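You operate a simulated robot arm through the tools that you are given. There is no shell and no other tool.

The job below is to be done with a simulated robot arm. You get a single attempt, and the scene is never put back.

Task
New game: score markers back to 0 and the dial to round 1.

The check looks at the end state, three seconds after you hand in, the way a careful person would. Anything else that was tipped, shoved, dropped, spilled or broken makes it a failure.

Robot
A 7-joint arm with a four-finger gripper, fixed in place. Base frame: the origin is on the floor under the middle of its stand, x ahead of it, y to its left, z up; the work surface is at about z = 0.74. Units: m, degrees, N and s.
It reaches about 1.223 m from its shoulder. Its first joint turns from -69.0 to 172.0 degrees. Payload 3.67 kg.
The tool frame sits at the grasp point between the pads (the TCP): z along the fingers, y along the line on which they close. The tips reach 0.028 m beyond it. The gripper opens to 0.112 m; its body begins 0.073 m behind the TCP.
Orientation is told as [roll, pitch, yaw] about the base's x, y, z axes, in that order, counted from this pose: with the fingers straight down and closing along the base's y, the tool's x points along the base's -x, its y along +y and its z along -z.

Tools
- The arm moves only by the tool nudge_tool. Its argument "plan" is a list of rows, each a list of 6 numbers: the shift along the tool's x, y, z in units of 100 mm (1.0 is 100 mm), then the turn, a rotation vector about the tool's x, y, z in units of 180 degrees (1.0 is 180 degrees). In form: [[tx, ty, tz, ax, ay, az], ...]. A call has 1 to 20 rows; each row is the pose to reach, as a shift and turn from the pose commanded when the call began, along the tool's axes at that moment. "jaw" is the closure, from 0 (fully open) to 1 (shut), set as the call begins (left out, the last holds). A call with a number of a shift or a turn outside -1 to 1 is refused whole. A row lasts 0.2 s, in which the tool goes at most 0.05 m and 8.6 degrees; a call with a longer step from one row to the next is refused whole, and so is a gripper value outside its range. A pose out of reach is approached as far as the arm can. The call stops where the force on the tool passes 40 N (or 10 N more than at its start, if that is more) or the arm is blocked; 0.2 s more then pass. The fingers move at their own pace (about 0.1025 m/s each) and stop on an object; they squeeze with about 26 N. The grip force told is the motor's: it shows also when the fingers shut on nothing. Time passes only in rows, and 0.2 s behind the last, so rows that repeat a pose let the fingers close. It gives the time, the measured TCP pose, the force on the tool (base axes), the opening and the grip force at its end, in the units of the frame above (readings bear some noise), with the torque about the TCP (base axes, N m) and any sound that the robot's microphone picked up, and new pictures: "pictures" is both (left out), scene, wrist or none.
- Cameras (640 x 400 px; columns grow to the right, rows downward): "scene" is fixed at [0.0338, 0.4941, 1.4711]; the picture's right is [-0.91, -0.41, 0.00], its down [-0.14, 0.32, -0.94] and it looks along [0.39, -0.85, -0.35] (base axes); focal length 315 px, centre (320, 200). "wrist" rides on the gripper at [0.06, -0.018, -0.104] in the tool frame; the picture's right is [0.29, 0.96, 0.00], its down [-0.80, 0.24, -0.55] and it looks along [-0.53, 0.16, 0.83] (tool axes); focal length 234 px, centre (320, 200). There is no depth. A picture from a camera that has moved, and an enlarged one, comes with that camera's place and axes in the base frame and with its lens. The place of the scene camera against the robot may be out by one fixed shift of up to 0.018 m in any direction.
- move_column(by): slides the trunk up (or, below 0, down) by that many m; the arm rides with it, the base frame stays. It gives what a move gives, with no picture.
- enlarge(camera, box): a new picture of the part [left, top, right, bottom] of that camera's present view, enlarged. No time passes.
- close_job(): hands the job in; it is judged then, once.

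Places have to be worked out from the pictures, the camera data and where the tool is seen. Open the gripper and draw the arm clear of the work before you hand the job in, unless the task says otherwise.

The tools are called after ">>>" by a JSON object that holds its "method" and its "body". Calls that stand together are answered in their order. nudge_tool: Moves the arm, as the interface text tells. Its arguments: {"type":"object","properties":{"plan":{"type":"array","items":{"type":"array","items":{"type":"number"}}},"jaw":{"type":"number"},"pictures":{"type":"string","enum":["both","scene","wrist","none"]}},"required":["plan"]} The other tools are called the same way: move_column (by) moves the trunk up or down; enlarge (camera, box) takes an enlarged picture of a part of a camera's view; close_job () hands the job in.

At the start:

```text
clock: 0.0
tool_pos: [0.746, -0.4687, 1.1311]
orientation: [0.1, 0.1, 0.1]
ft_force: [-0.6, 0.1, -0.7]
wrist_torque: [0.05, 0.01, 0.03]
finger_gap: 0.112
grasp_force: 0.1
trunk travel left (down, up): [-0.45, 0.39]
```

scene: 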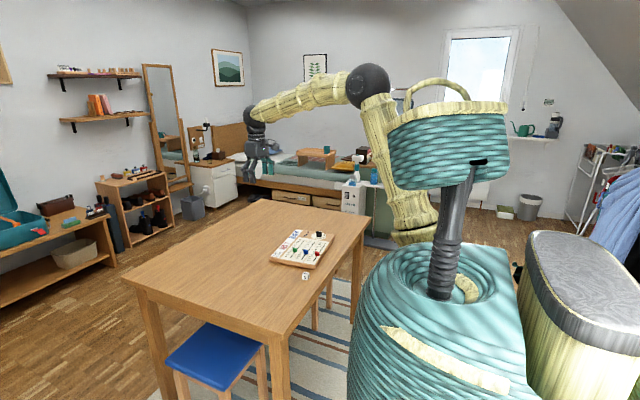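
wrist: 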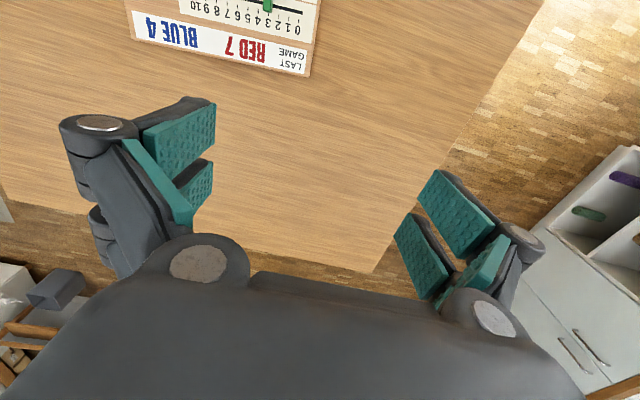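

I'll look closely at the game board first, in both cameras, before moving anything.

>>> {"method": "enlarge", "body": {"camera": "scene", "box": [250, 215, 350, 285]}}

>>> {"method": "enlarge", "body": {"camera": "wrist", "box": [100, 0, 360, 120]}}

```text
5.71 times, centred on (300, 250) of scene
camera zoom: at [0.0338, 0.4941, 1.4711], right [-0.91, -0.41, 0.0], down [-0.14, 0.32, -0.94], along [0.39, -0.85, -0.35], focal length 1800 px, centre (434, -86)
```

zoom: 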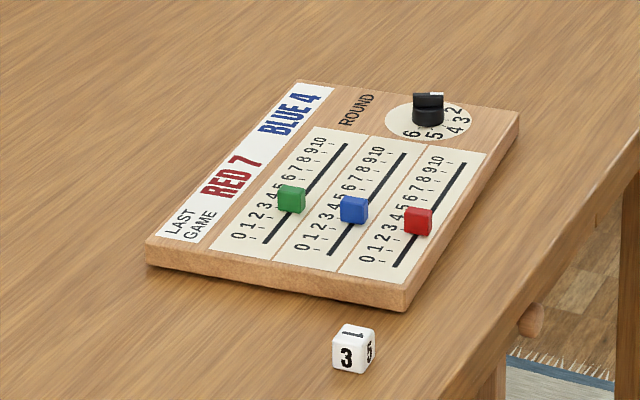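

```text
2.46 times, centred on (230, 60) of wrist
camera zoom: at [0.686, -0.4854, 1.2362], right [-0.29, 0.96, 0.0], down [0.8, 0.24, 0.55], along [0.53, 0.16, -0.83], focal length 576 px, centre (542, 545)
```

zoom: 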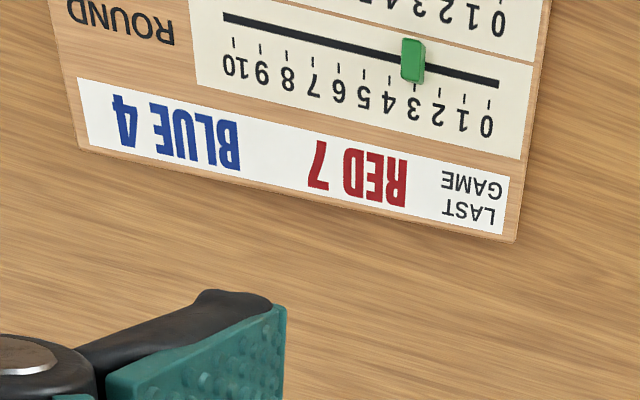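

The board lies at about x 0.52–0.74, y −0.50…−0.78, with slots running along y (0 at the +y end). I'll move the tool toward −x/−y so the wrist camera looks over the board.

>>> {"method": "nudge_tool", "body": {"plan": [[0.25, -0.15, 0, 0, 0, 0], [0.5, -0.3, 0, 0, 0, 0], [0.75, -0.5, 0, 0, 0, 0], [1.0, -0.7, 0, 0, 0, 0]], "pictures": "none"}}

>>> {"method": "nudge_tool", "body": {"plan": [[0.25, -0.15, 0, 0, 0, 0], [0.5, -0.3, 0, 0, 0, 0], [0.75, -0.5, 0, 0, 0, 0], [1.0, -0.7, 0, 0, 0, 0]], "pictures": "both"}}

```text
clock: 1.0
tool_pos: [0.6453, -0.538, 1.1347]
orientation: [0.0, 0.0, 0.0]
ft_force: [-0.1, -0.1, -0.4]
wrist_torque: [0.0, -0.01, -0.03]
finger_gap: 0.1118
grasp_force: 0.1
trunk travel left (down, up): [-0.45, 0.39]
```

```text
clock: 2.0
tool_pos: [0.5455, -0.608, 1.1329]
orientation: [0.0, 0.0, 0.1]
ft_force: [-0.8, -0.3, 0.7]
wrist_torque: [-0.04, -0.02, 0.02]
finger_gap: 0.1121
grasp_force: 0.1
trunk travel left (down, up): [-0.45, 0.39]
camera wrist: at [0.486, -0.6255, 1.2379], right [-0.29, 0.96, 0.0], down [0.8, 0.24, 0.55], along [0.53, 0.16, -0.83], focal length 234 px, centre (320, 200)
```

scene: 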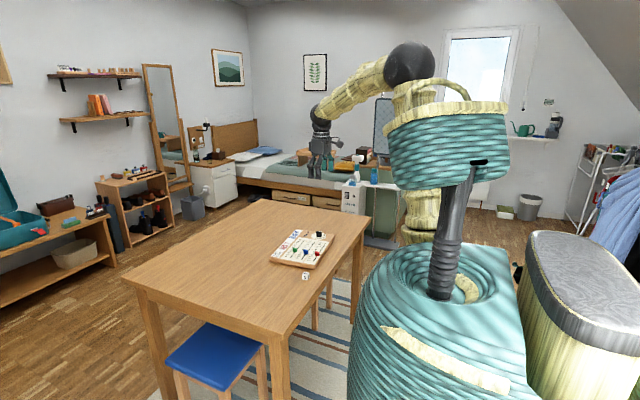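
wrist: 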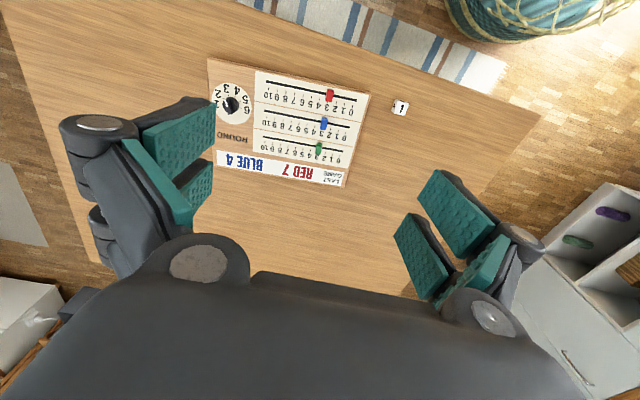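

The whole board is now in the wrist view. I'll enlarge it to read the ticks and the dial.

>>> {"method": "enlarge", "body": {"camera": "wrist", "box": [200, 50, 424, 190]}}

>>> {"method": "enlarge", "body": {"camera": "wrist", "box": [204, 70, 268, 140]}}

```text
2.86 times, centred on (312, 120) of wrist
camera zoom: at [0.486, -0.6255, 1.2379], right [-0.29, 0.96, 0.0], down [0.8, 0.24, 0.55], along [0.53, 0.16, -0.83], focal length 669 px, centre (343, 429)
```

zoom: 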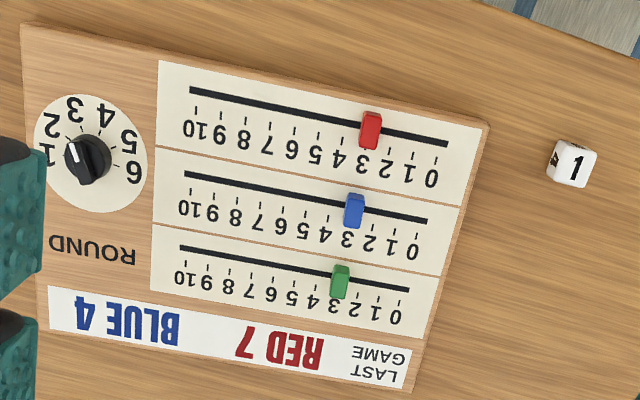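

```text
5.71 times, centred on (236, 105) of wrist
camera zoom: at [0.486, -0.6255, 1.2379], right [-0.29, 0.96, 0.0], down [0.8, 0.24, 0.55], along [0.53, 0.16, -0.83], focal length 1338 px, centre (800, 743)
```

zoom: 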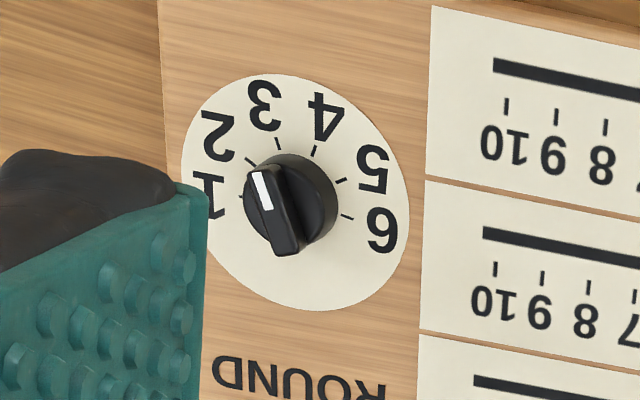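

The dial's white mark points about at 3, and the markers are at about 3 (green, blue, red near 2–4). I'll look at the finger shapes closely, since I need to know how wide they are.

>>> {"method": "enlarge", "body": {"camera": "wrist", "box": [380, 150, 560, 350]}}

>>> {"method": "enlarge", "body": {"camera": "wrist", "box": [50, 80, 250, 290]}}

>>> {"method": "enlarge", "body": {"camera": "scene", "box": [280, 95, 360, 185]}}

```text
2.00 times, centred on (470, 250) of wrist
camera zoom: at [0.486, -0.6255, 1.2379], right [-0.29, 0.96, 0.0], down [0.8, 0.24, 0.55], along [0.53, 0.16, -0.83], focal length 468 px, centre (20, 100)
```

zoom: 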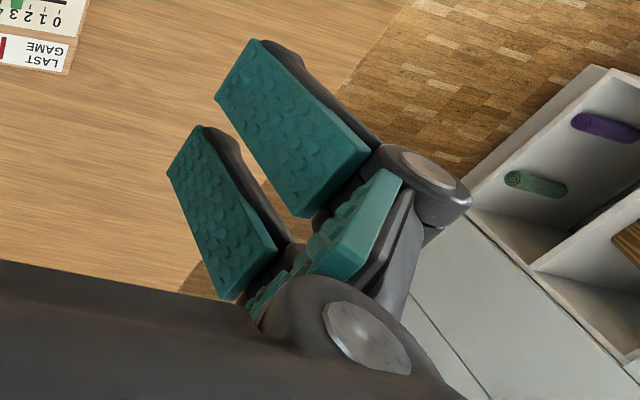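

```text
1.90 times, centred on (150, 185) of wrist
camera zoom: at [0.486, -0.6255, 1.2379], right [-0.29, 0.96, 0.0], down [0.8, 0.24, 0.55], along [0.53, 0.16, -0.83], focal length 446 px, centre (644, 229)
```

zoom: 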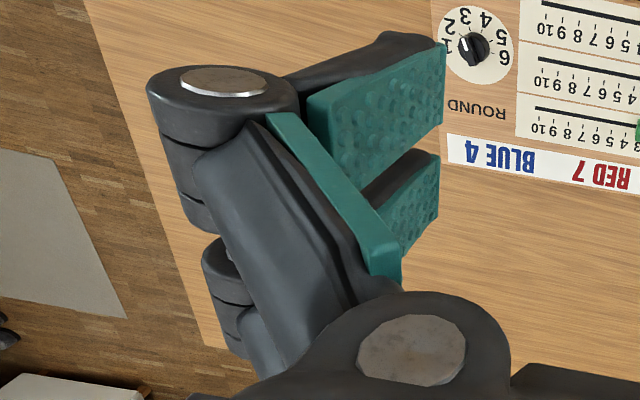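

```text
4.44 times, centred on (320, 140) of scene
camera zoom: at [0.0338, 0.4941, 1.4711], right [-0.91, -0.41, 0.0], down [-0.14, 0.32, -0.94], along [0.39, -0.85, -0.35], focal length 1400 px, centre (320, 467)
```

zoom: 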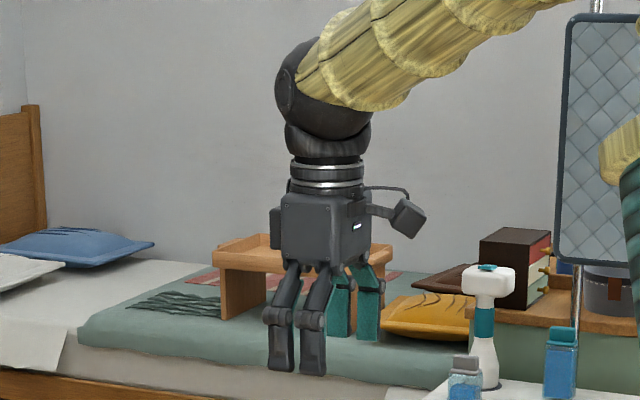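

Each side has two distal pads about 20 mm wide with a ~10 mm gap, so the gripper spans about ±25 mm along tool x. I'll go lower and over the board for a better measuring view.

>>> {"method": "nudge_tool", "body": {"plan": [[0.15, -0.19, 0.2, 0, 0, 0], [0.3, -0.38, 0.4, 0, 0, 0], [0.45, -0.57, 0.6, 0, 0, 0], [0.6, -0.76, 0.8, 0, 0, 0], [0.6, -0.76, 1.0, 0, 0, 0]], "pictures": "wrist"}}

```text
clock: 3.2
tool_pos: [0.4864, -0.6836, 1.031]
orientation: [0.0, 0.0, 0.0]
ft_force: [-1.0, 1.2, -0.8]
wrist_torque: [0.02, -0.02, -0.01]
finger_gap: 0.1119
grasp_force: 0.1
trunk travel left (down, up): [-0.45, 0.39]
camera wrist: at [0.4266, -0.7014, 1.1358], right [-0.29, 0.96, 0.0], down [0.8, 0.24, 0.55], along [0.53, 0.16, -0.83], focal length 234 px, centre (320, 200)
```

wrist: 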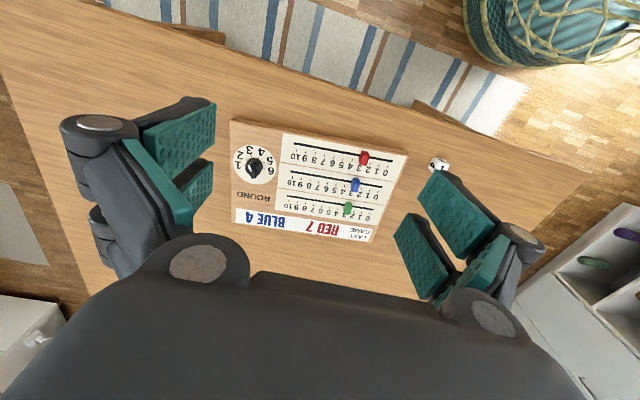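

Good view of the whole board. I'll zoom in for measurements.

>>> {"method": "enlarge", "body": {"camera": "wrist", "box": [224, 110, 416, 246]}}

>>> {"method": "enlarge", "body": {"camera": "wrist", "box": [228, 136, 292, 200]}}

>>> {"method": "enlarge", "body": {"camera": "wrist", "box": [330, 136, 410, 226]}}

```text
2.94 times, centred on (320, 178) of wrist
camera zoom: at [0.4266, -0.7014, 1.1358], right [-0.29, 0.96, 0.0], down [0.8, 0.24, 0.55], along [0.53, 0.16, -0.83], focal length 689 px, centre (320, 265)
```

zoom: 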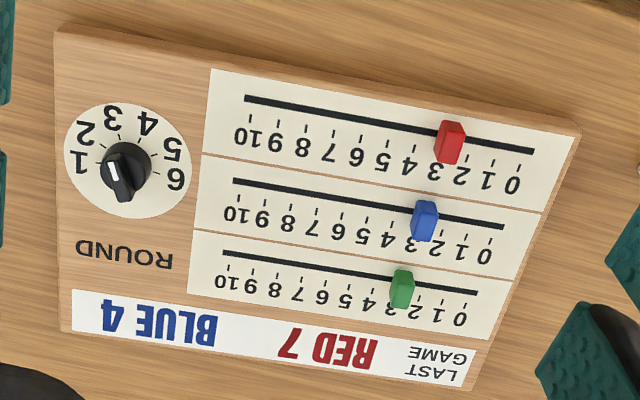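

```text
6.25 times, centred on (260, 168) of wrist
camera zoom: at [0.4266, -0.7014, 1.1358], right [-0.29, 0.96, 0.0], down [0.8, 0.24, 0.55], along [0.53, 0.16, -0.83], focal length 1464 px, centre (695, 400)
```

zoom: 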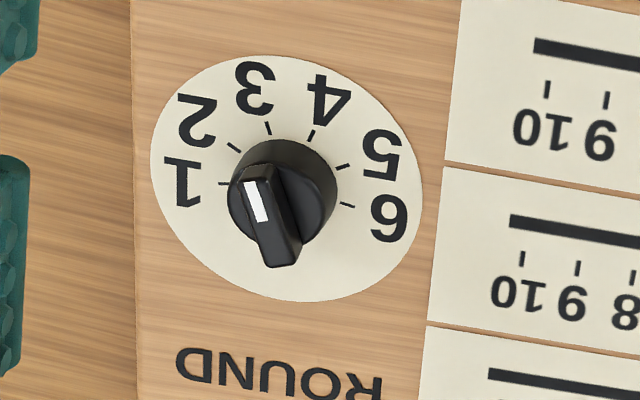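

```text
4.44 times, centred on (370, 181) of wrist
camera zoom: at [0.4266, -0.7014, 1.1358], right [-0.29, 0.96, 0.0], down [0.8, 0.24, 0.55], along [0.53, 0.16, -0.83], focal length 1041 px, centre (98, 284)
```

zoom: 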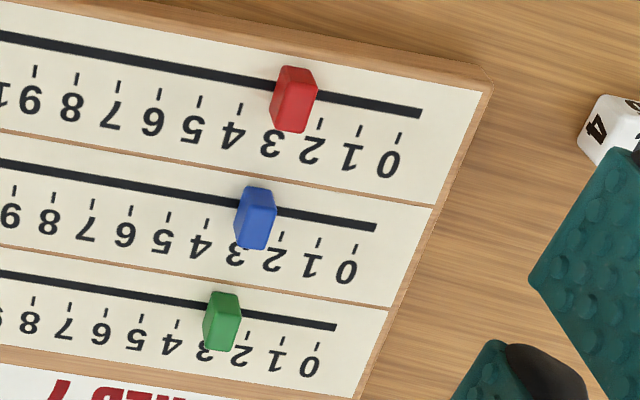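

Measured so far (board top assumed z≈0.76): slots are tilted about +5.7° in yaw. The 0 ends are at red (0.553, −0.532), blue (0.605, −0.527) and green (0.657, −0.521). The dial centre is about (0.630, −0.760), pointing at 3, and 1 is +80° (CCW) away. Next I'll partly close the fingers in free air to see their shape.

>>> {"method": "nudge_tool", "body": {"plan": [[0, 0, 0, 0, 0, 0], [0, 0, 0, 0, 0, 0], [0, 0, 0, 0, 0, 0]], "jaw": 0.65, "pictures": "both"}}

```text
clock: 4.0
tool_pos: [0.4862, -0.6837, 1.0315]
orientation: [0.0, -0.1, 0.0]
ft_force: [-0.8, 0.3, -0.6]
wrist_torque: [0.0, 0.01, 0.02]
finger_gap: 0.0392
grasp_force: 0.1
trunk travel left (down, up): [-0.45, 0.39]
camera wrist: at [0.4262, -0.7011, 1.136], right [-0.29, 0.96, 0.0], down [0.8, 0.24, 0.55], along [0.53, 0.16, -0.83], focal length 234 px, centre (320, 200)
```

scene: 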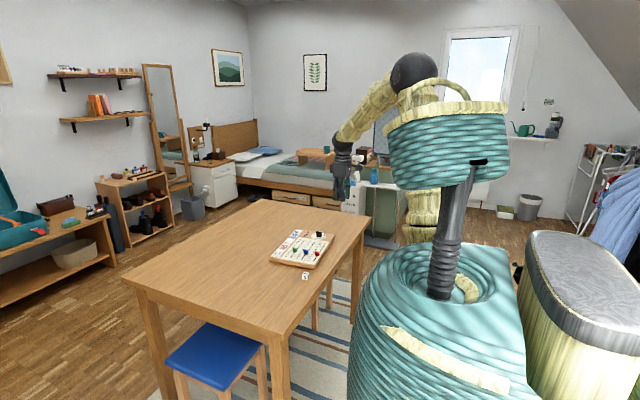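
wrist: 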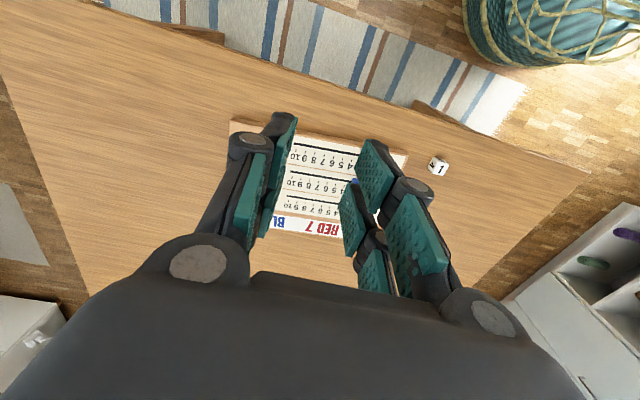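

>>> {"method": "enlarge", "body": {"camera": "wrist", "box": [220, 100, 460, 300]}}

>>> {"method": "enlarge", "body": {"camera": "scene", "box": [320, 130, 370, 205]}}

```text
2.00 times, centred on (340, 200) of wrist
camera zoom: at [0.4262, -0.7011, 1.136], right [-0.29, 0.96, 0.0], down [0.8, 0.24, 0.55], along [0.53, 0.16, -0.83], focal length 468 px, centre (280, 200)
```

zoom: 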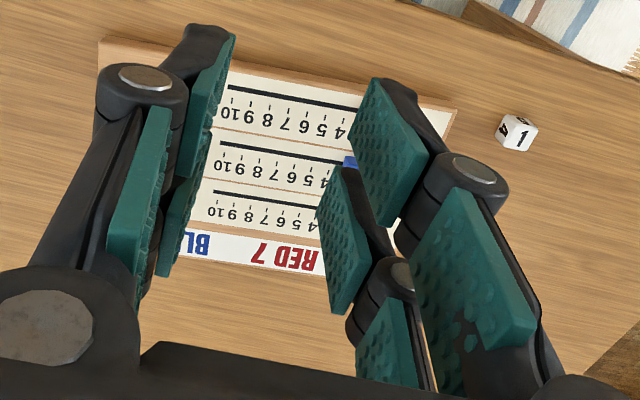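

```text
5.33 times, centred on (345, 168) of scene
camera zoom: at [0.0338, 0.4941, 1.4711], right [-0.91, -0.41, 0.0], down [-0.14, 0.32, -0.94], along [0.39, -0.85, -0.35], focal length 1680 px, centre (187, 373)
```

zoom: 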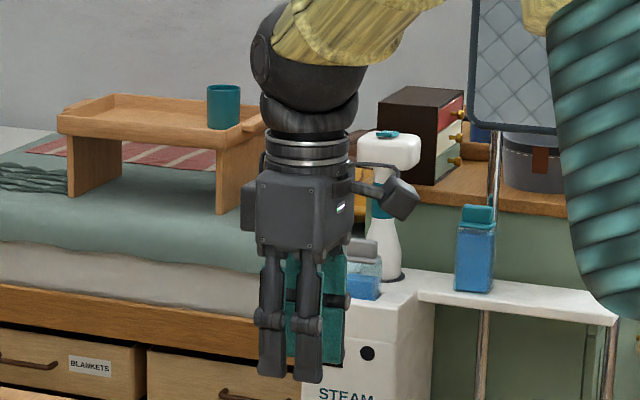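

With the jaws at ~0.04 the tips reach z+0.028, and the pads span ±6…±25 mm in tool x, as I expected. I judge the red marker to be at about (0.558, −0.587) at score 3. I'll go above it with the yaw aligned to the slot (+5.7°).

>>> {"method": "nudge_tool", "body": {"plan": [[-0.18, 0.24, 0.2, 0, 0, -0.008], [-0.36, 0.48, 0.4, 0, 0, -0.016], [-0.54, 0.73, 0.7, 0, 0, -0.024], [-0.72, 0.97, 1.0, 0, 0, -0.0317], [-0.72, 0.97, 1.0, 0, 0, -0.0317]], "pictures": "both"}}

```text
clock: 5.2
tool_pos: [0.5578, -0.5861, 0.9304]
orientation: [0.0, 0.0, 5.8]
ft_force: [-0.5, -0.2, 0.2]
wrist_torque: [0.01, 0.03, 0.02]
finger_gap: 0.0392
grasp_force: 0.0
trunk travel left (down, up): [-0.45, 0.39]
camera wrist: at [0.4996, -0.6093, 1.0347], right [-0.38, 0.92, 0.0], down [0.77, 0.32, 0.55], along [0.51, 0.21, -0.83], focal length 234 px, centre (320, 200)
```

scene: 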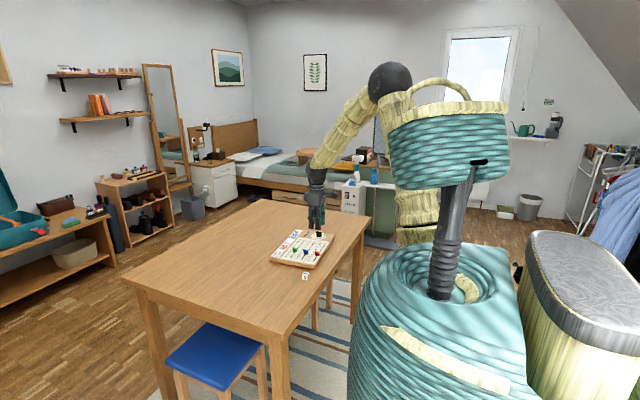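
wrist: 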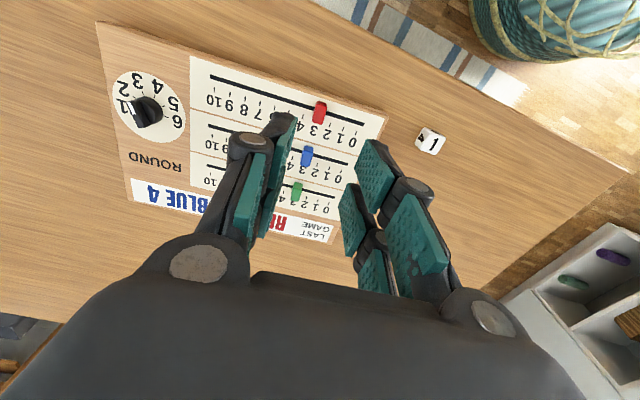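

I'm above the red marker with the yaw aligned. I'll zoom in to refine the marker positions and the board height from this second viewpoint.

>>> {"method": "enlarge", "body": {"camera": "wrist", "box": [270, 90, 390, 210]}}

>>> {"method": "enlarge", "body": {"camera": "wrist", "box": [96, 56, 216, 146]}}

```text
3.33 times, centred on (330, 150) of wrist
camera zoom: at [0.4996, -0.6093, 1.0347], right [-0.38, 0.92, 0.0], down [0.77, 0.32, 0.55], along [0.51, 0.21, -0.83], focal length 781 px, centre (287, 367)
```

zoom: 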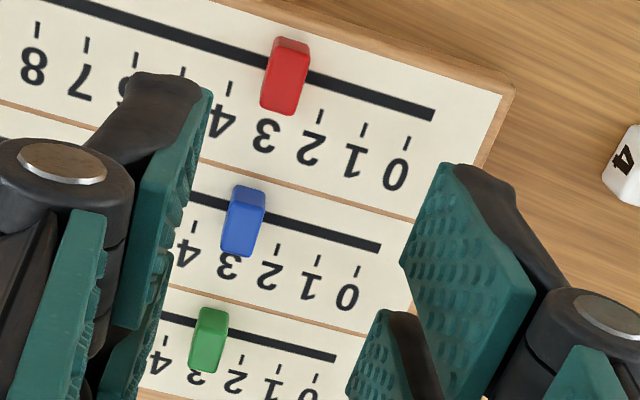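

```text
4.44 times, centred on (156, 101) of wrist
camera zoom: at [0.4996, -0.6093, 1.0347], right [-0.38, 0.92, 0.0], down [0.77, 0.32, 0.55], along [0.51, 0.21, -0.83], focal length 1041 px, centre (1049, 640)
```

zoom: 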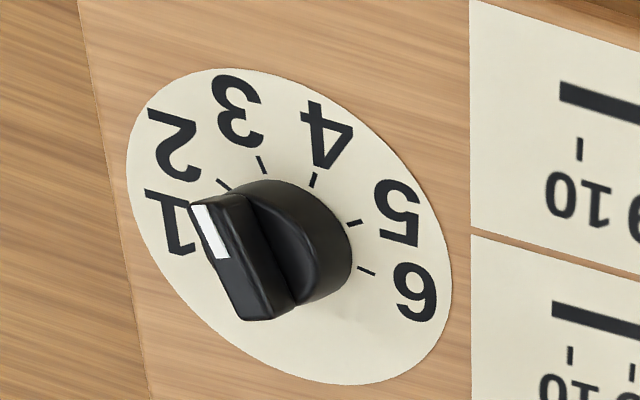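

The red marker is at about (0.556, −0.587), which is within 2 mm of the TCP. It is about 10 mm wide in y, and the board top comes out near z 0.765. I'll descend in two steps.

>>> {"method": "nudge_tool", "body": {"plan": [[0.018, -0.005, 0.25, 0, 0, 0], [0.018, -0.005, 0.5, 0, 0, 0], [0.018, -0.005, 0.75, 0, 0, 0], [0.018, -0.005, 0.95, 0, 0, 0], [0.018, -0.005, 0.95, 0, 0, 0]], "pictures": "both"}}

>>> {"method": "enlarge", "body": {"camera": "wrist", "box": [220, 60, 420, 220]}}

>>> {"method": "enlarge", "body": {"camera": "scene", "box": [265, 195, 345, 285]}}

```text
clock: 6.4
tool_pos: [0.5573, -0.5888, 0.8376]
orientation: [0.0, 0.1, 5.9]
ft_force: [0.1, 0.1, -0.1]
wrist_torque: [-0.05, 0.02, 0.01]
finger_gap: 0.0392
grasp_force: 0.0
trunk travel left (down, up): [-0.45, 0.39]
camera wrist: at [0.499, -0.6119, 0.941], right [-0.38, 0.92, 0.0], down [0.77, 0.32, 0.55], along [0.51, 0.21, -0.83], focal length 234 px, centre (320, 200)
```

scene: 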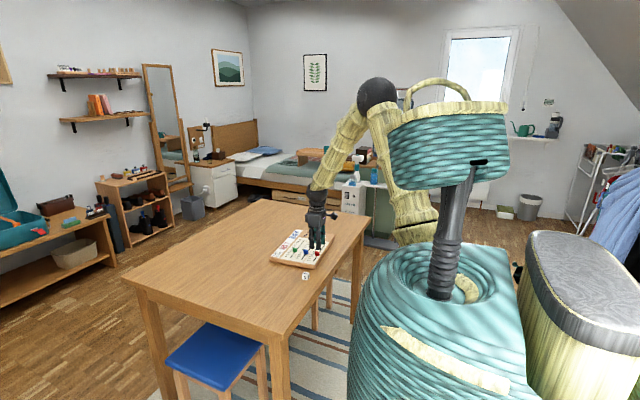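
wrist: 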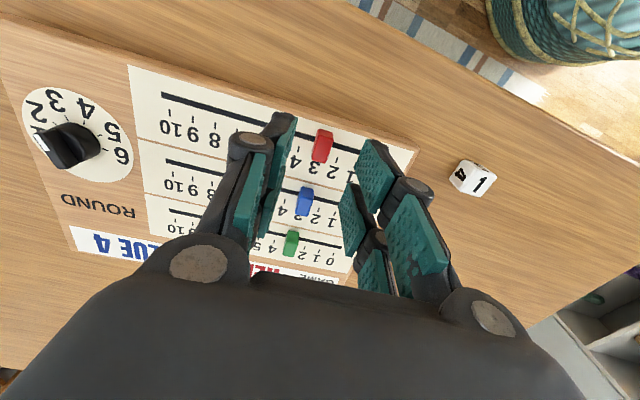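

```text
2.50 times, centred on (320, 140) of wrist
camera zoom: at [0.499, -0.6119, 0.941], right [-0.38, 0.92, 0.0], down [0.77, 0.32, 0.55], along [0.51, 0.21, -0.83], focal length 585 px, centre (320, 350)
```

zoom: 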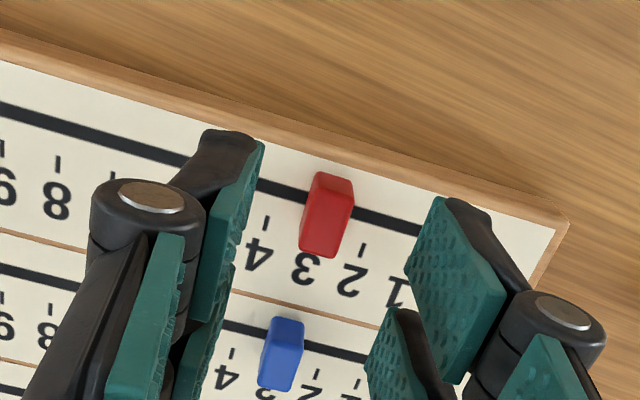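

```text
4.44 times, centred on (305, 240) of scene
camera zoom: at [0.0338, 0.4941, 1.4711], right [-0.91, -0.41, 0.0], down [-0.14, 0.32, -0.94], along [0.39, -0.85, -0.35], focal length 1400 px, centre (387, 22)
```

zoom: 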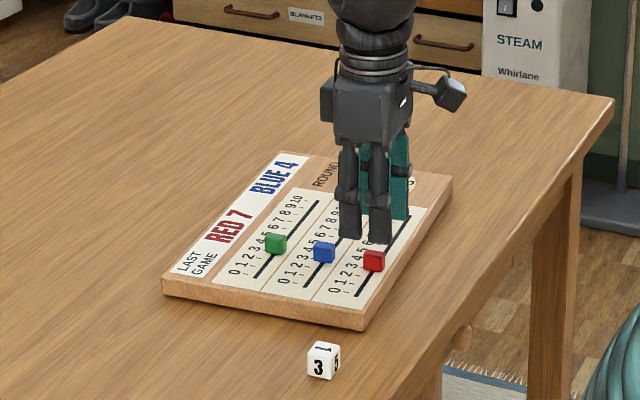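

The red marker sits between the pads, about 2 mm toward +y of the TCP. I'll descend to TCP z≈0.799, which puts the tips about 6 mm above the board.

>>> {"method": "nudge_tool", "body": {"plan": [[0, 0.02, 0.1, 0, 0, 0], [0, 0.02, 0.2, 0, 0, 0], [0, 0.02, 0.3, 0, 0, 0], [0, 0.02, 0.38, 0, 0, 0], [0, 0.02, 0.38, 0, 0, 0]], "pictures": "both"}}

>>> {"method": "enlarge", "body": {"camera": "wrist", "box": [220, 60, 420, 220]}}

>>> {"method": "enlarge", "body": {"camera": "scene", "box": [265, 205, 345, 285]}}

```text
clock: 7.6
tool_pos: [0.5556, -0.5866, 0.7988]
orientation: [0.0, 0.1, 5.8]
ft_force: [0.7, 0.3, -0.4]
wrist_torque: [0.01, 0.01, -0.03]
finger_gap: 0.039
grasp_force: 0.0
trunk travel left (down, up): [-0.45, 0.39]
camera wrist: at [0.4976, -0.6094, 0.9029], right [-0.38, 0.92, 0.0], down [0.77, 0.32, 0.55], along [0.51, 0.21, -0.83], focal length 234 px, centre (320, 200)
```

scene: 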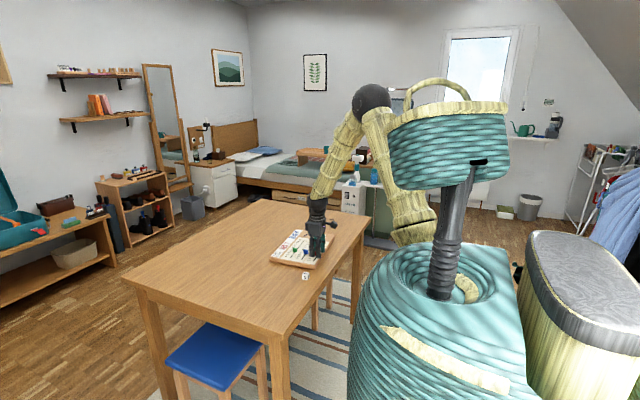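
wrist: 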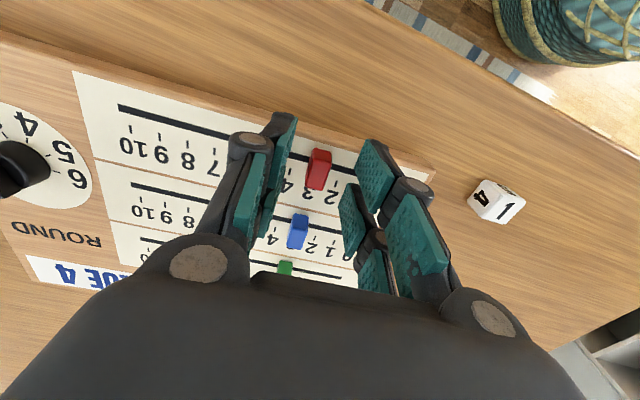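

```text
2.50 times, centred on (320, 140) of wrist
camera zoom: at [0.4976, -0.6094, 0.9029], right [-0.38, 0.92, 0.0], down [0.77, 0.32, 0.55], along [0.51, 0.21, -0.83], focal length 585 px, centre (320, 350)
```

zoom: 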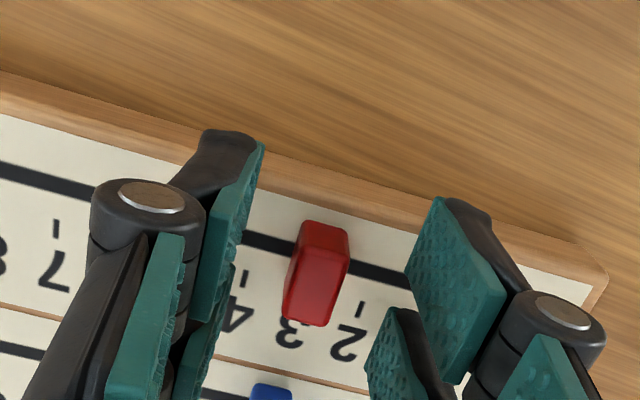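

```text
5.00 times, centred on (305, 245) of scene
camera zoom: at [0.0338, 0.4941, 1.4711], right [-0.91, -0.41, 0.0], down [-0.14, 0.32, -0.94], along [0.39, -0.85, -0.35], focal length 1575 px, centre (395, -25)
```

zoom: 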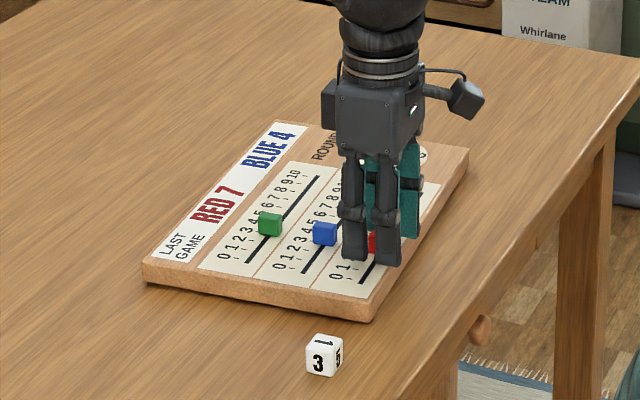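

The marker is centred between the pads to within about 2 mm. I'll close on it now.

>>> {"method": "nudge_tool", "body": {"plan": [[0, 0, 0, 0, 0, 0], [0, 0, 0, 0, 0, 0], [0, 0, 0, 0, 0, 0]], "jaw": 1.0, "pictures": "wrist"}}

>>> {"method": "enlarge", "body": {"camera": "wrist", "box": [240, 60, 420, 220]}}

```text
clock: 8.4
tool_pos: [0.5554, -0.5866, 0.7988]
orientation: [-0.1, -0.1, 5.7]
ft_force: [-0.1, -0.5, -0.3]
wrist_torque: [-0.01, -0.04, -0.04]
finger_gap: 0.0112
grasp_force: 26.1
trunk travel left (down, up): [-0.45, 0.39]
camera wrist: at [0.4977, -0.6095, 0.9028], right [-0.38, 0.92, 0.0], down [0.77, 0.32, 0.55], along [0.51, 0.21, -0.83], focal length 234 px, centre (320, 200)
```

wrist: 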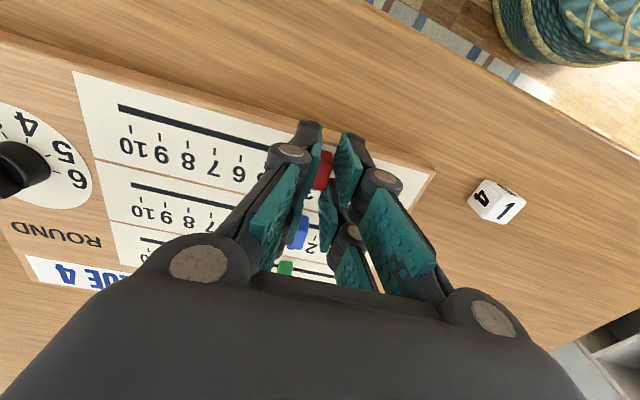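

```text
2.50 times, centred on (330, 140) of wrist
camera zoom: at [0.4977, -0.6095, 0.9028], right [-0.38, 0.92, 0.0], down [0.77, 0.32, 0.55], along [0.51, 0.21, -0.83], focal length 585 px, centre (295, 350)
```

zoom: 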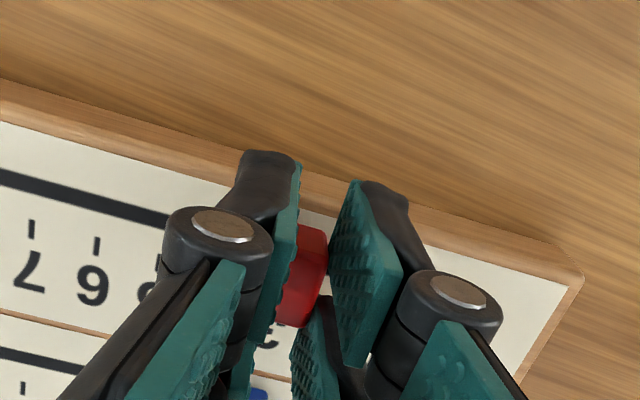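

The red marker is gripped (gap 11 mm, 26 N). I'll slide it slowly along the slot toward 0, stopping slightly short so I can check.

>>> {"method": "nudge_tool", "body": {"plan": [[0, 0.05, 0, 0, 0, 0], [0, 0.1, 0, 0, 0, 0], [0, 0.15, 0, 0, 0, 0], [0, 0.2, 0, 0, 0, 0], [0, 0.25, 0, 0, 0, 0], [0, 0.3, 0, 0, 0, 0], [0, 0.35, 0, 0, 0, 0], [0, 0.4, 0, 0, 0, 0], [0, 0.43, 0, 0, 0, 0]], "pictures": "both"}}

>>> {"method": "enlarge", "body": {"camera": "wrist", "box": [220, 60, 420, 220]}}

>>> {"method": "enlarge", "body": {"camera": "scene", "box": [265, 205, 345, 285]}}

```text
clock: 10.4
tool_pos: [0.5522, -0.5421, 0.7985]
orientation: [0.1, 0.0, 5.8]
ft_force: [-0.1, -0.4, 0.1]
wrist_torque: [0.0, 0.0, -0.03]
finger_gap: 0.0109
grasp_force: 25.8
trunk travel left (down, up): [-0.45, 0.39]
camera wrist: at [0.4942, -0.5657, 0.9032], right [-0.38, 0.92, 0.0], down [0.77, 0.32, 0.55], along [0.51, 0.21, -0.83], focal length 234 px, centre (320, 200)
```

scene: 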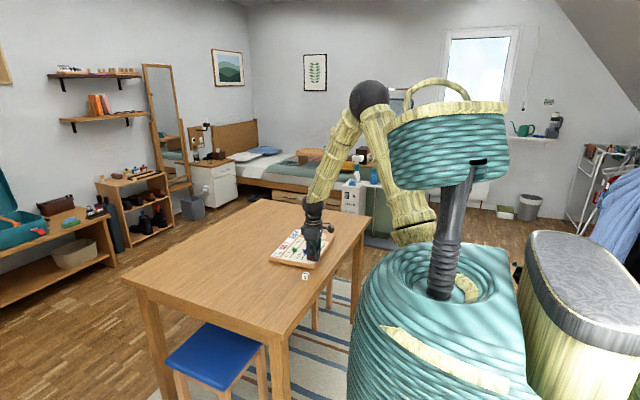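
wrist: 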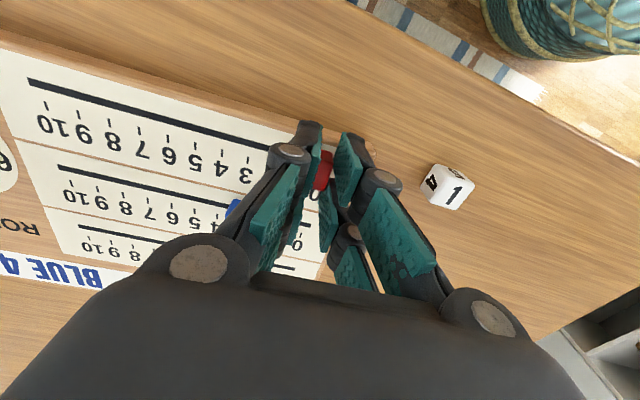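

```text
2.50 times, centred on (320, 140) of wrist
camera zoom: at [0.4942, -0.5657, 0.9032], right [-0.38, 0.92, 0.0], down [0.77, 0.32, 0.55], along [0.51, 0.21, -0.83], focal length 585 px, centre (320, 350)
```

zoom: 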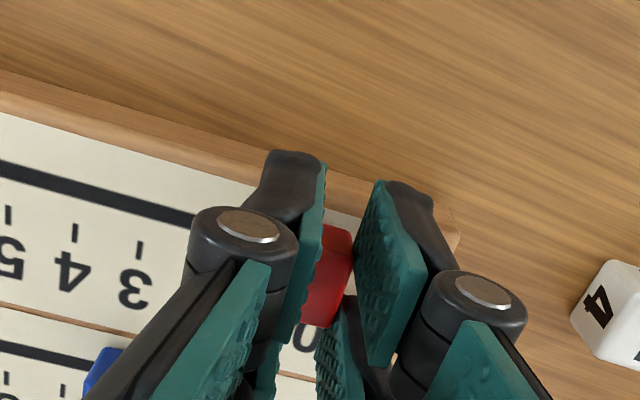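

```text
5.00 times, centred on (305, 245) of scene
camera zoom: at [0.0338, 0.4941, 1.4711], right [-0.91, -0.41, 0.0], down [-0.14, 0.32, -0.94], along [0.39, -0.85, -0.35], focal length 1575 px, centre (395, -25)
```

zoom: 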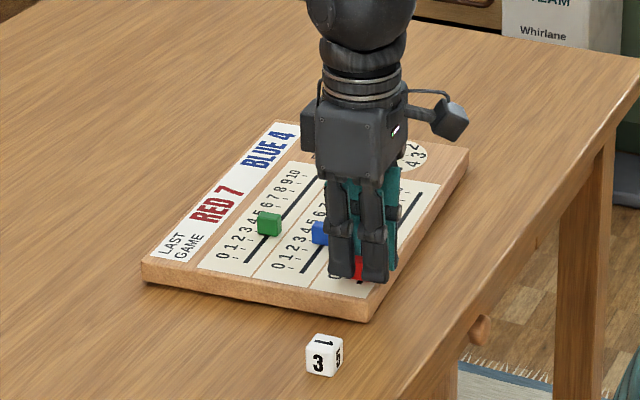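

It moved freely. I compute the 0 tick on the red slot at y≈−0.5388 and the TCP is at −0.5421, so I'll move about 3.2 mm more, then open a little and look.

>>> {"method": "nudge_tool", "body": {"plan": [[0, 0.016, 0, 0, 0, 0], [0, 0.032, 0, 0, 0, 0], [0, 0.032, 0, 0, 0, 0]], "pictures": "none"}}

>>> {"method": "nudge_tool", "body": {"plan": [[0, 0, 0, 0, 0, 0], [0, 0, 0, 0, 0, 0], [0, 0, 0, 0, 0, 0]], "jaw": 0.75, "pictures": "wrist"}}

>>> {"method": "enlarge", "body": {"camera": "wrist", "box": [240, 80, 400, 210]}}

```text
clock: 11.2
tool_pos: [0.5511, -0.5389, 0.7994]
orientation: [0.1, 0.0, 5.8]
ft_force: [0.3, 1.1, 0.2]
wrist_torque: [0.01, -0.02, 0.07]
finger_gap: 0.0112
grasp_force: 25.8
trunk travel left (down, up): [-0.45, 0.39]
```

```text
clock: 12.0
tool_pos: [0.5525, -0.5391, 0.799]
orientation: [0.0, 0.0, 5.8]
ft_force: [-0.1, 0.4, 0.2]
wrist_torque: [-0.02, -0.01, -0.01]
finger_gap: 0.028
grasp_force: 0.1
trunk travel left (down, up): [-0.45, 0.39]
camera wrist: at [0.4933, -0.5631, 0.903], right [-0.38, 0.92, 0.0], down [0.77, 0.32, 0.55], along [0.51, 0.21, -0.83], focal length 234 px, centre (320, 200)
```

wrist: 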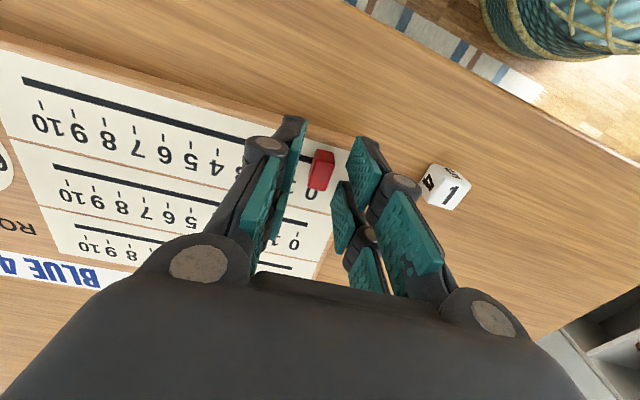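

```text
3.08 times, centred on (320, 145) of wrist
camera zoom: at [0.4933, -0.5631, 0.903], right [-0.38, 0.92, 0.0], down [0.77, 0.32, 0.55], along [0.51, 0.21, -0.83], focal length 720 px, centre (320, 369)
```

zoom: 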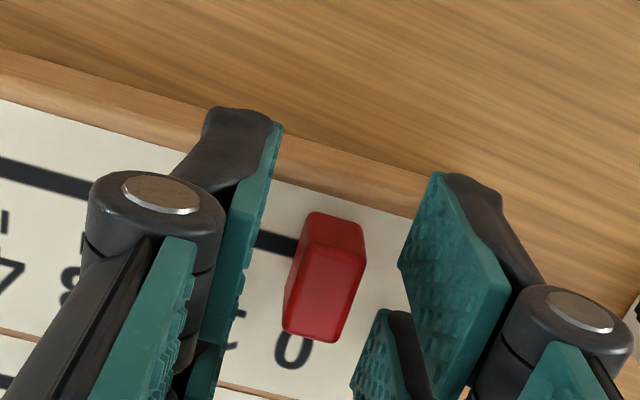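

The marker is released near the 0 label. I'll lift straight up and check its alignment with the 0 tick.

>>> {"method": "nudge_tool", "body": {"plan": [[0, 0, -0.2, 0, 0, 0], [0, 0, -0.45, 0, 0, 0], [0, 0, -0.75, 0, 0, 0], [0, 0, -1.0, 0, 0, 0], [0, 0, -1.0, 0, 0, 0]], "jaw": 0.65, "pictures": "wrist"}}

>>> {"method": "enlarge", "body": {"camera": "wrist", "box": [260, 90, 380, 200]}}

>>> {"method": "enlarge", "body": {"camera": "scene", "box": [270, 225, 330, 275]}}

```text
clock: 13.2
tool_pos: [0.5516, -0.5397, 0.8979]
orientation: [0.0, -0.1, 5.6]
ft_force: [-0.4, -0.2, 0.4]
wrist_torque: [0.05, -0.02, 0.0]
finger_gap: 0.0394
grasp_force: 0.1
trunk travel left (down, up): [-0.45, 0.39]
camera wrist: at [0.4931, -0.5637, 1.0028], right [-0.38, 0.92, 0.0], down [0.77, 0.32, 0.55], along [0.51, 0.21, -0.83], focal length 234 px, centre (320, 200)
```

wrist: 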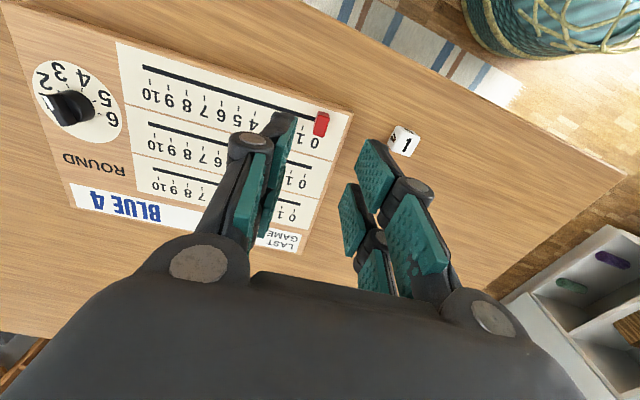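

```text
3.64 times, centred on (320, 145) of wrist
camera zoom: at [0.4931, -0.5637, 1.0028], right [-0.38, 0.92, 0.0], down [0.77, 0.32, 0.55], along [0.51, 0.21, -0.83], focal length 852 px, centre (320, 400)
```

zoom: 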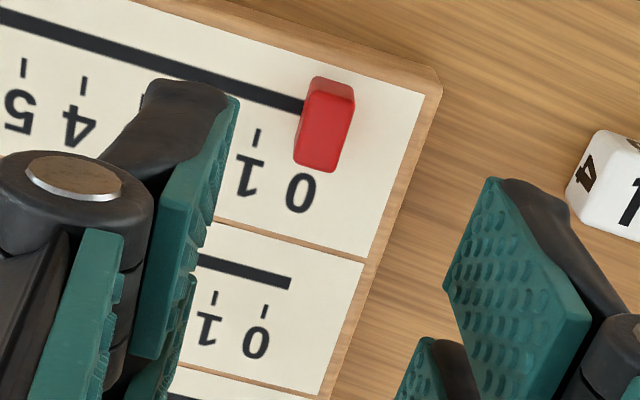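

```text
8.00 times, centred on (300, 250) of scene
camera zoom: at [0.0338, 0.4941, 1.4711], right [-0.91, -0.41, 0.0], down [-0.14, 0.32, -0.94], along [0.39, -0.85, -0.35], focal length 2520 px, centre (480, -200)
```

zoom: 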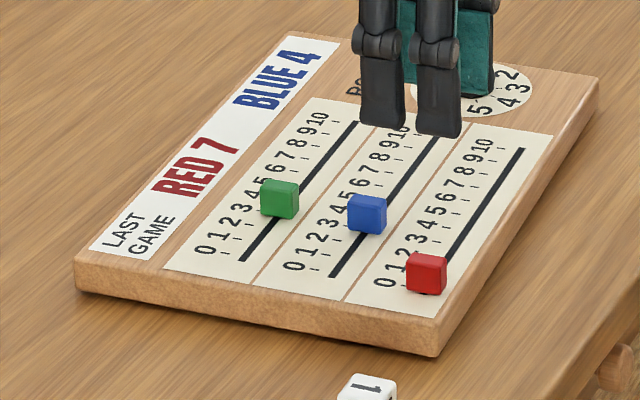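

Red sits at 0 to within about 1 mm. Next is the blue marker at about (0.606, −0.5815): I'll move above it at a safe height.

>>> {"method": "nudge_tool", "body": {"plan": [[-0.2, -0.19, 0.0, 0, 0, 0], [-0.4, -0.38, 0.0, 0, 0, 0], [-0.5, -0.47, 0.2, 0, 0, 0], [-0.5, -0.47, 0.4, 0, 0, 0], [-0.5, -0.47, 0.58, 0, 0, 0], [-0.5, -0.47, 0.58, 0, 0, 0]], "pictures": "wrist"}}

>>> {"method": "enlarge", "body": {"camera": "wrist", "box": [220, 60, 420, 220]}}

```text
clock: 14.6
tool_pos: [0.6077, -0.5826, 0.8422]
orientation: [0.0, -0.1, 5.7]
ft_force: [-0.6, 0.2, 0.1]
wrist_torque: [-0.04, 0.03, 0.0]
finger_gap: 0.0393
grasp_force: 0.1
trunk travel left (down, up): [-0.45, 0.39]
camera wrist: at [0.5488, -0.6052, 0.946], right [-0.38, 0.92, 0.0], down [0.77, 0.32, 0.55], along [0.51, 0.21, -0.83], focal length 234 px, centre (320, 200)
```

wrist: 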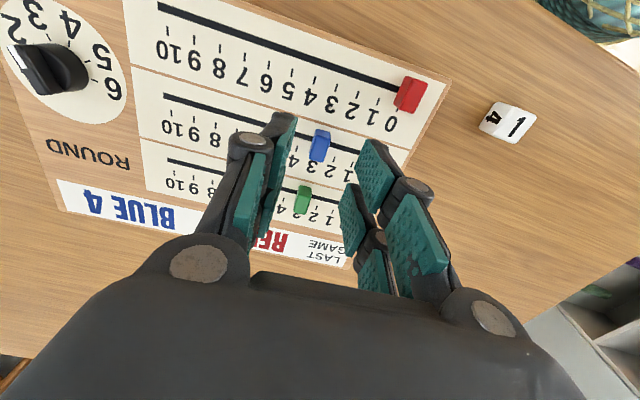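

```text
2.50 times, centred on (320, 140) of wrist
camera zoom: at [0.5488, -0.6052, 0.946], right [-0.38, 0.92, 0.0], down [0.77, 0.32, 0.55], along [0.51, 0.21, -0.83], focal length 585 px, centre (320, 350)
```

zoom: 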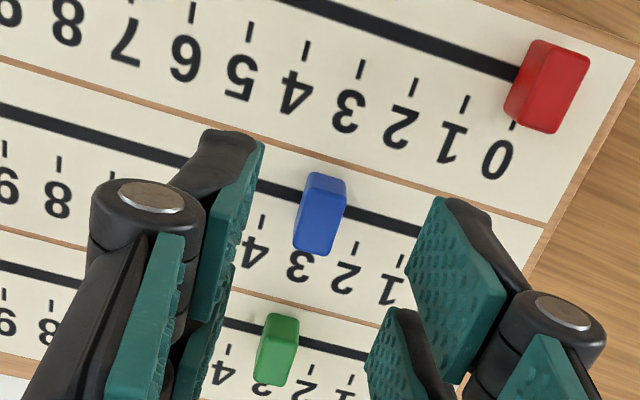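

The 0 tick now shows right beneath red's centre, so red is correct. Blue is centred under the TCP, so I'll descend onto it.

>>> {"method": "nudge_tool", "body": {"plan": [[0, 0, 0.12, 0, 0, 0], [0, 0, 0.24, 0, 0, 0], [0, 0, 0.36, 0, 0, 0], [0, 0, 0.43, 0, 0, 0], [0, 0, 0.43, 0, 0, 0]], "pictures": "wrist"}}

>>> {"method": "enlarge", "body": {"camera": "wrist", "box": [220, 60, 420, 220]}}

>>> {"method": "enlarge", "body": {"camera": "scene", "box": [265, 205, 345, 285]}}

```text
clock: 15.8
tool_pos: [0.6049, -0.5813, 0.7985]
orientation: [0.1, -0.1, 5.8]
ft_force: [0.2, -0.2, 0.2]
wrist_torque: [0.01, -0.02, -0.01]
finger_gap: 0.0391
grasp_force: 0.1
trunk travel left (down, up): [-0.45, 0.39]
camera wrist: at [0.5471, -0.6052, 0.9019], right [-0.38, 0.92, 0.0], down [0.77, 0.32, 0.55], along [0.51, 0.21, -0.83], focal length 234 px, centre (320, 200)
```

wrist: 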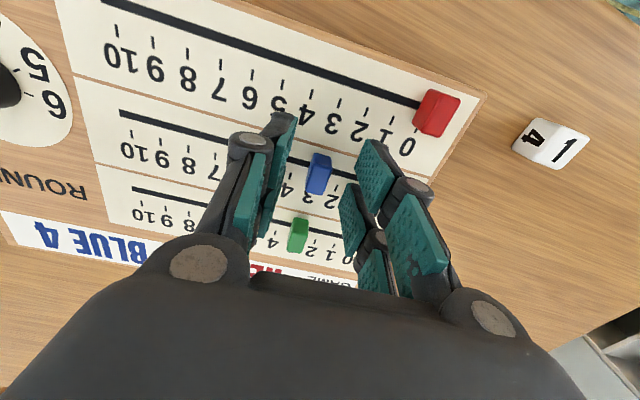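

```text
2.50 times, centred on (320, 140) of wrist
camera zoom: at [0.5471, -0.6052, 0.9019], right [-0.38, 0.92, 0.0], down [0.77, 0.32, 0.55], along [0.51, 0.21, -0.83], focal length 585 px, centre (320, 350)
```

zoom: 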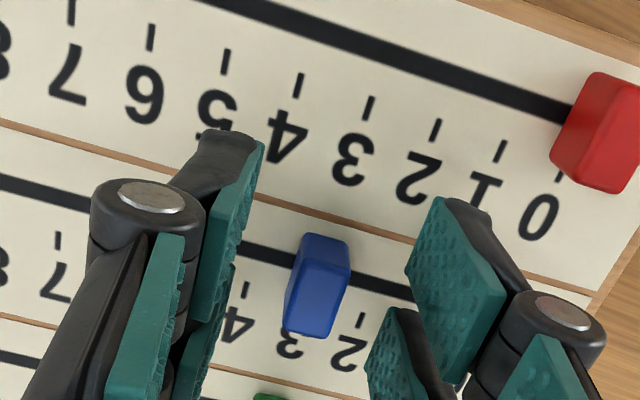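

```text
5.00 times, centred on (305, 245) of scene
camera zoom: at [0.0338, 0.4941, 1.4711], right [-0.91, -0.41, 0.0], down [-0.14, 0.32, -0.94], along [0.39, -0.85, -0.35], focal length 1575 px, centre (395, -25)
```

zoom: 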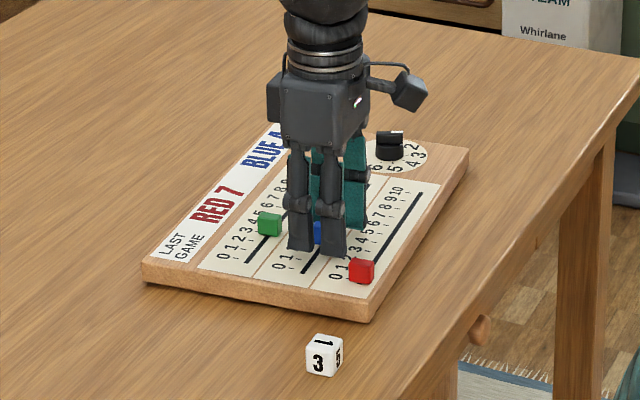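

Blue is about 2 mm toward +x of the TCP. I'll shift to centre on it, then close.

>>> {"method": "nudge_tool", "body": {"plan": [[-0.022, 0, 0, 0, 0, 0], [-0.022, 0, 0, 0, 0, 0]], "pictures": "none"}}

>>> {"method": "nudge_tool", "body": {"plan": [[0, 0, 0, 0, 0, 0], [0, 0, 0, 0, 0, 0], [0, 0, 0, 0, 0, 0]], "jaw": 1.0, "pictures": "wrist"}}

```text
clock: 16.4
tool_pos: [0.6071, -0.5822, 0.7972]
orientation: [0.0, 0.0, 5.7]
ft_force: [1.0, 0.5, 0.4]
wrist_torque: [-0.04, -0.04, 0.01]
finger_gap: 0.0393
grasp_force: 0.0
trunk travel left (down, up): [-0.45, 0.39]
```

```text
clock: 17.2
tool_pos: [0.6072, -0.582, 0.7971]
orientation: [0.1, 0.1, 5.8]
ft_force: [0.8, 0.4, 0.4]
wrist_torque: [0.01, -0.03, 0.05]
finger_gap: 0.0114
grasp_force: 26.0
trunk travel left (down, up): [-0.45, 0.39]
camera wrist: at [0.5495, -0.6049, 0.902], right [-0.38, 0.92, 0.0], down [0.77, 0.32, 0.55], along [0.51, 0.21, -0.83], focal length 234 px, centre (320, 200)
```

wrist: 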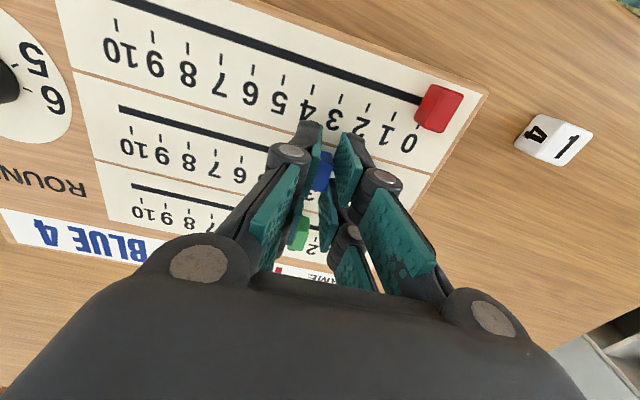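

Blue is gripped. I'll slide it 48 mm (3 ticks) along the slot.

>>> {"method": "nudge_tool", "body": {"plan": [[0, 0.05, 0, 0, 0, 0], [0, 0.1, 0, 0, 0, 0], [0, 0.15, 0, 0, 0, 0], [0, 0.2, 0, 0, 0, 0], [0, 0.25, 0, 0, 0, 0], [0, 0.3, 0, 0, 0, 0], [0, 0.35, 0, 0, 0, 0], [0, 0.4, 0, 0, 0, 0], [0, 0.44, 0, 0, 0, 0], [0, 0.48, 0, 0, 0, 0], [0, 0.48, 0, 0, 0, 0]], "pictures": "wrist"}}

>>> {"method": "enlarge", "body": {"camera": "wrist", "box": [220, 60, 420, 220]}}

```text
clock: 19.6
tool_pos: [0.6043, -0.5327, 0.7978]
orientation: [0.0, 0.0, 5.8]
ft_force: [0.6, -2.2, 2.2]
wrist_torque: [-0.07, 0.08, -0.03]
finger_gap: 0.0112
grasp_force: 26.4
trunk travel left (down, up): [-0.45, 0.39]
camera wrist: at [0.546, -0.5564, 0.902], right [-0.38, 0.92, 0.0], down [0.77, 0.32, 0.55], along [0.51, 0.21, -0.83], focal length 234 px, centre (320, 200)
```

wrist: 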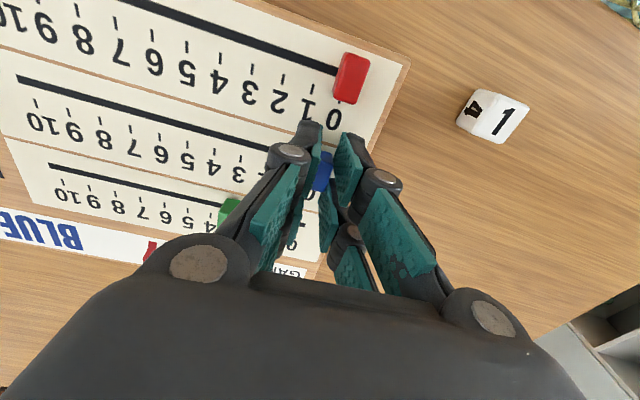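

```text
2.50 times, centred on (320, 140) of wrist
camera zoom: at [0.546, -0.5564, 0.902], right [-0.38, 0.92, 0.0], down [0.77, 0.32, 0.55], along [0.51, 0.21, -0.83], focal length 585 px, centre (320, 350)
```

zoom: 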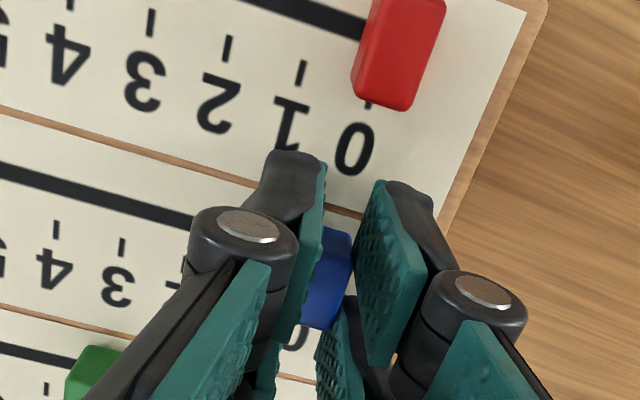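

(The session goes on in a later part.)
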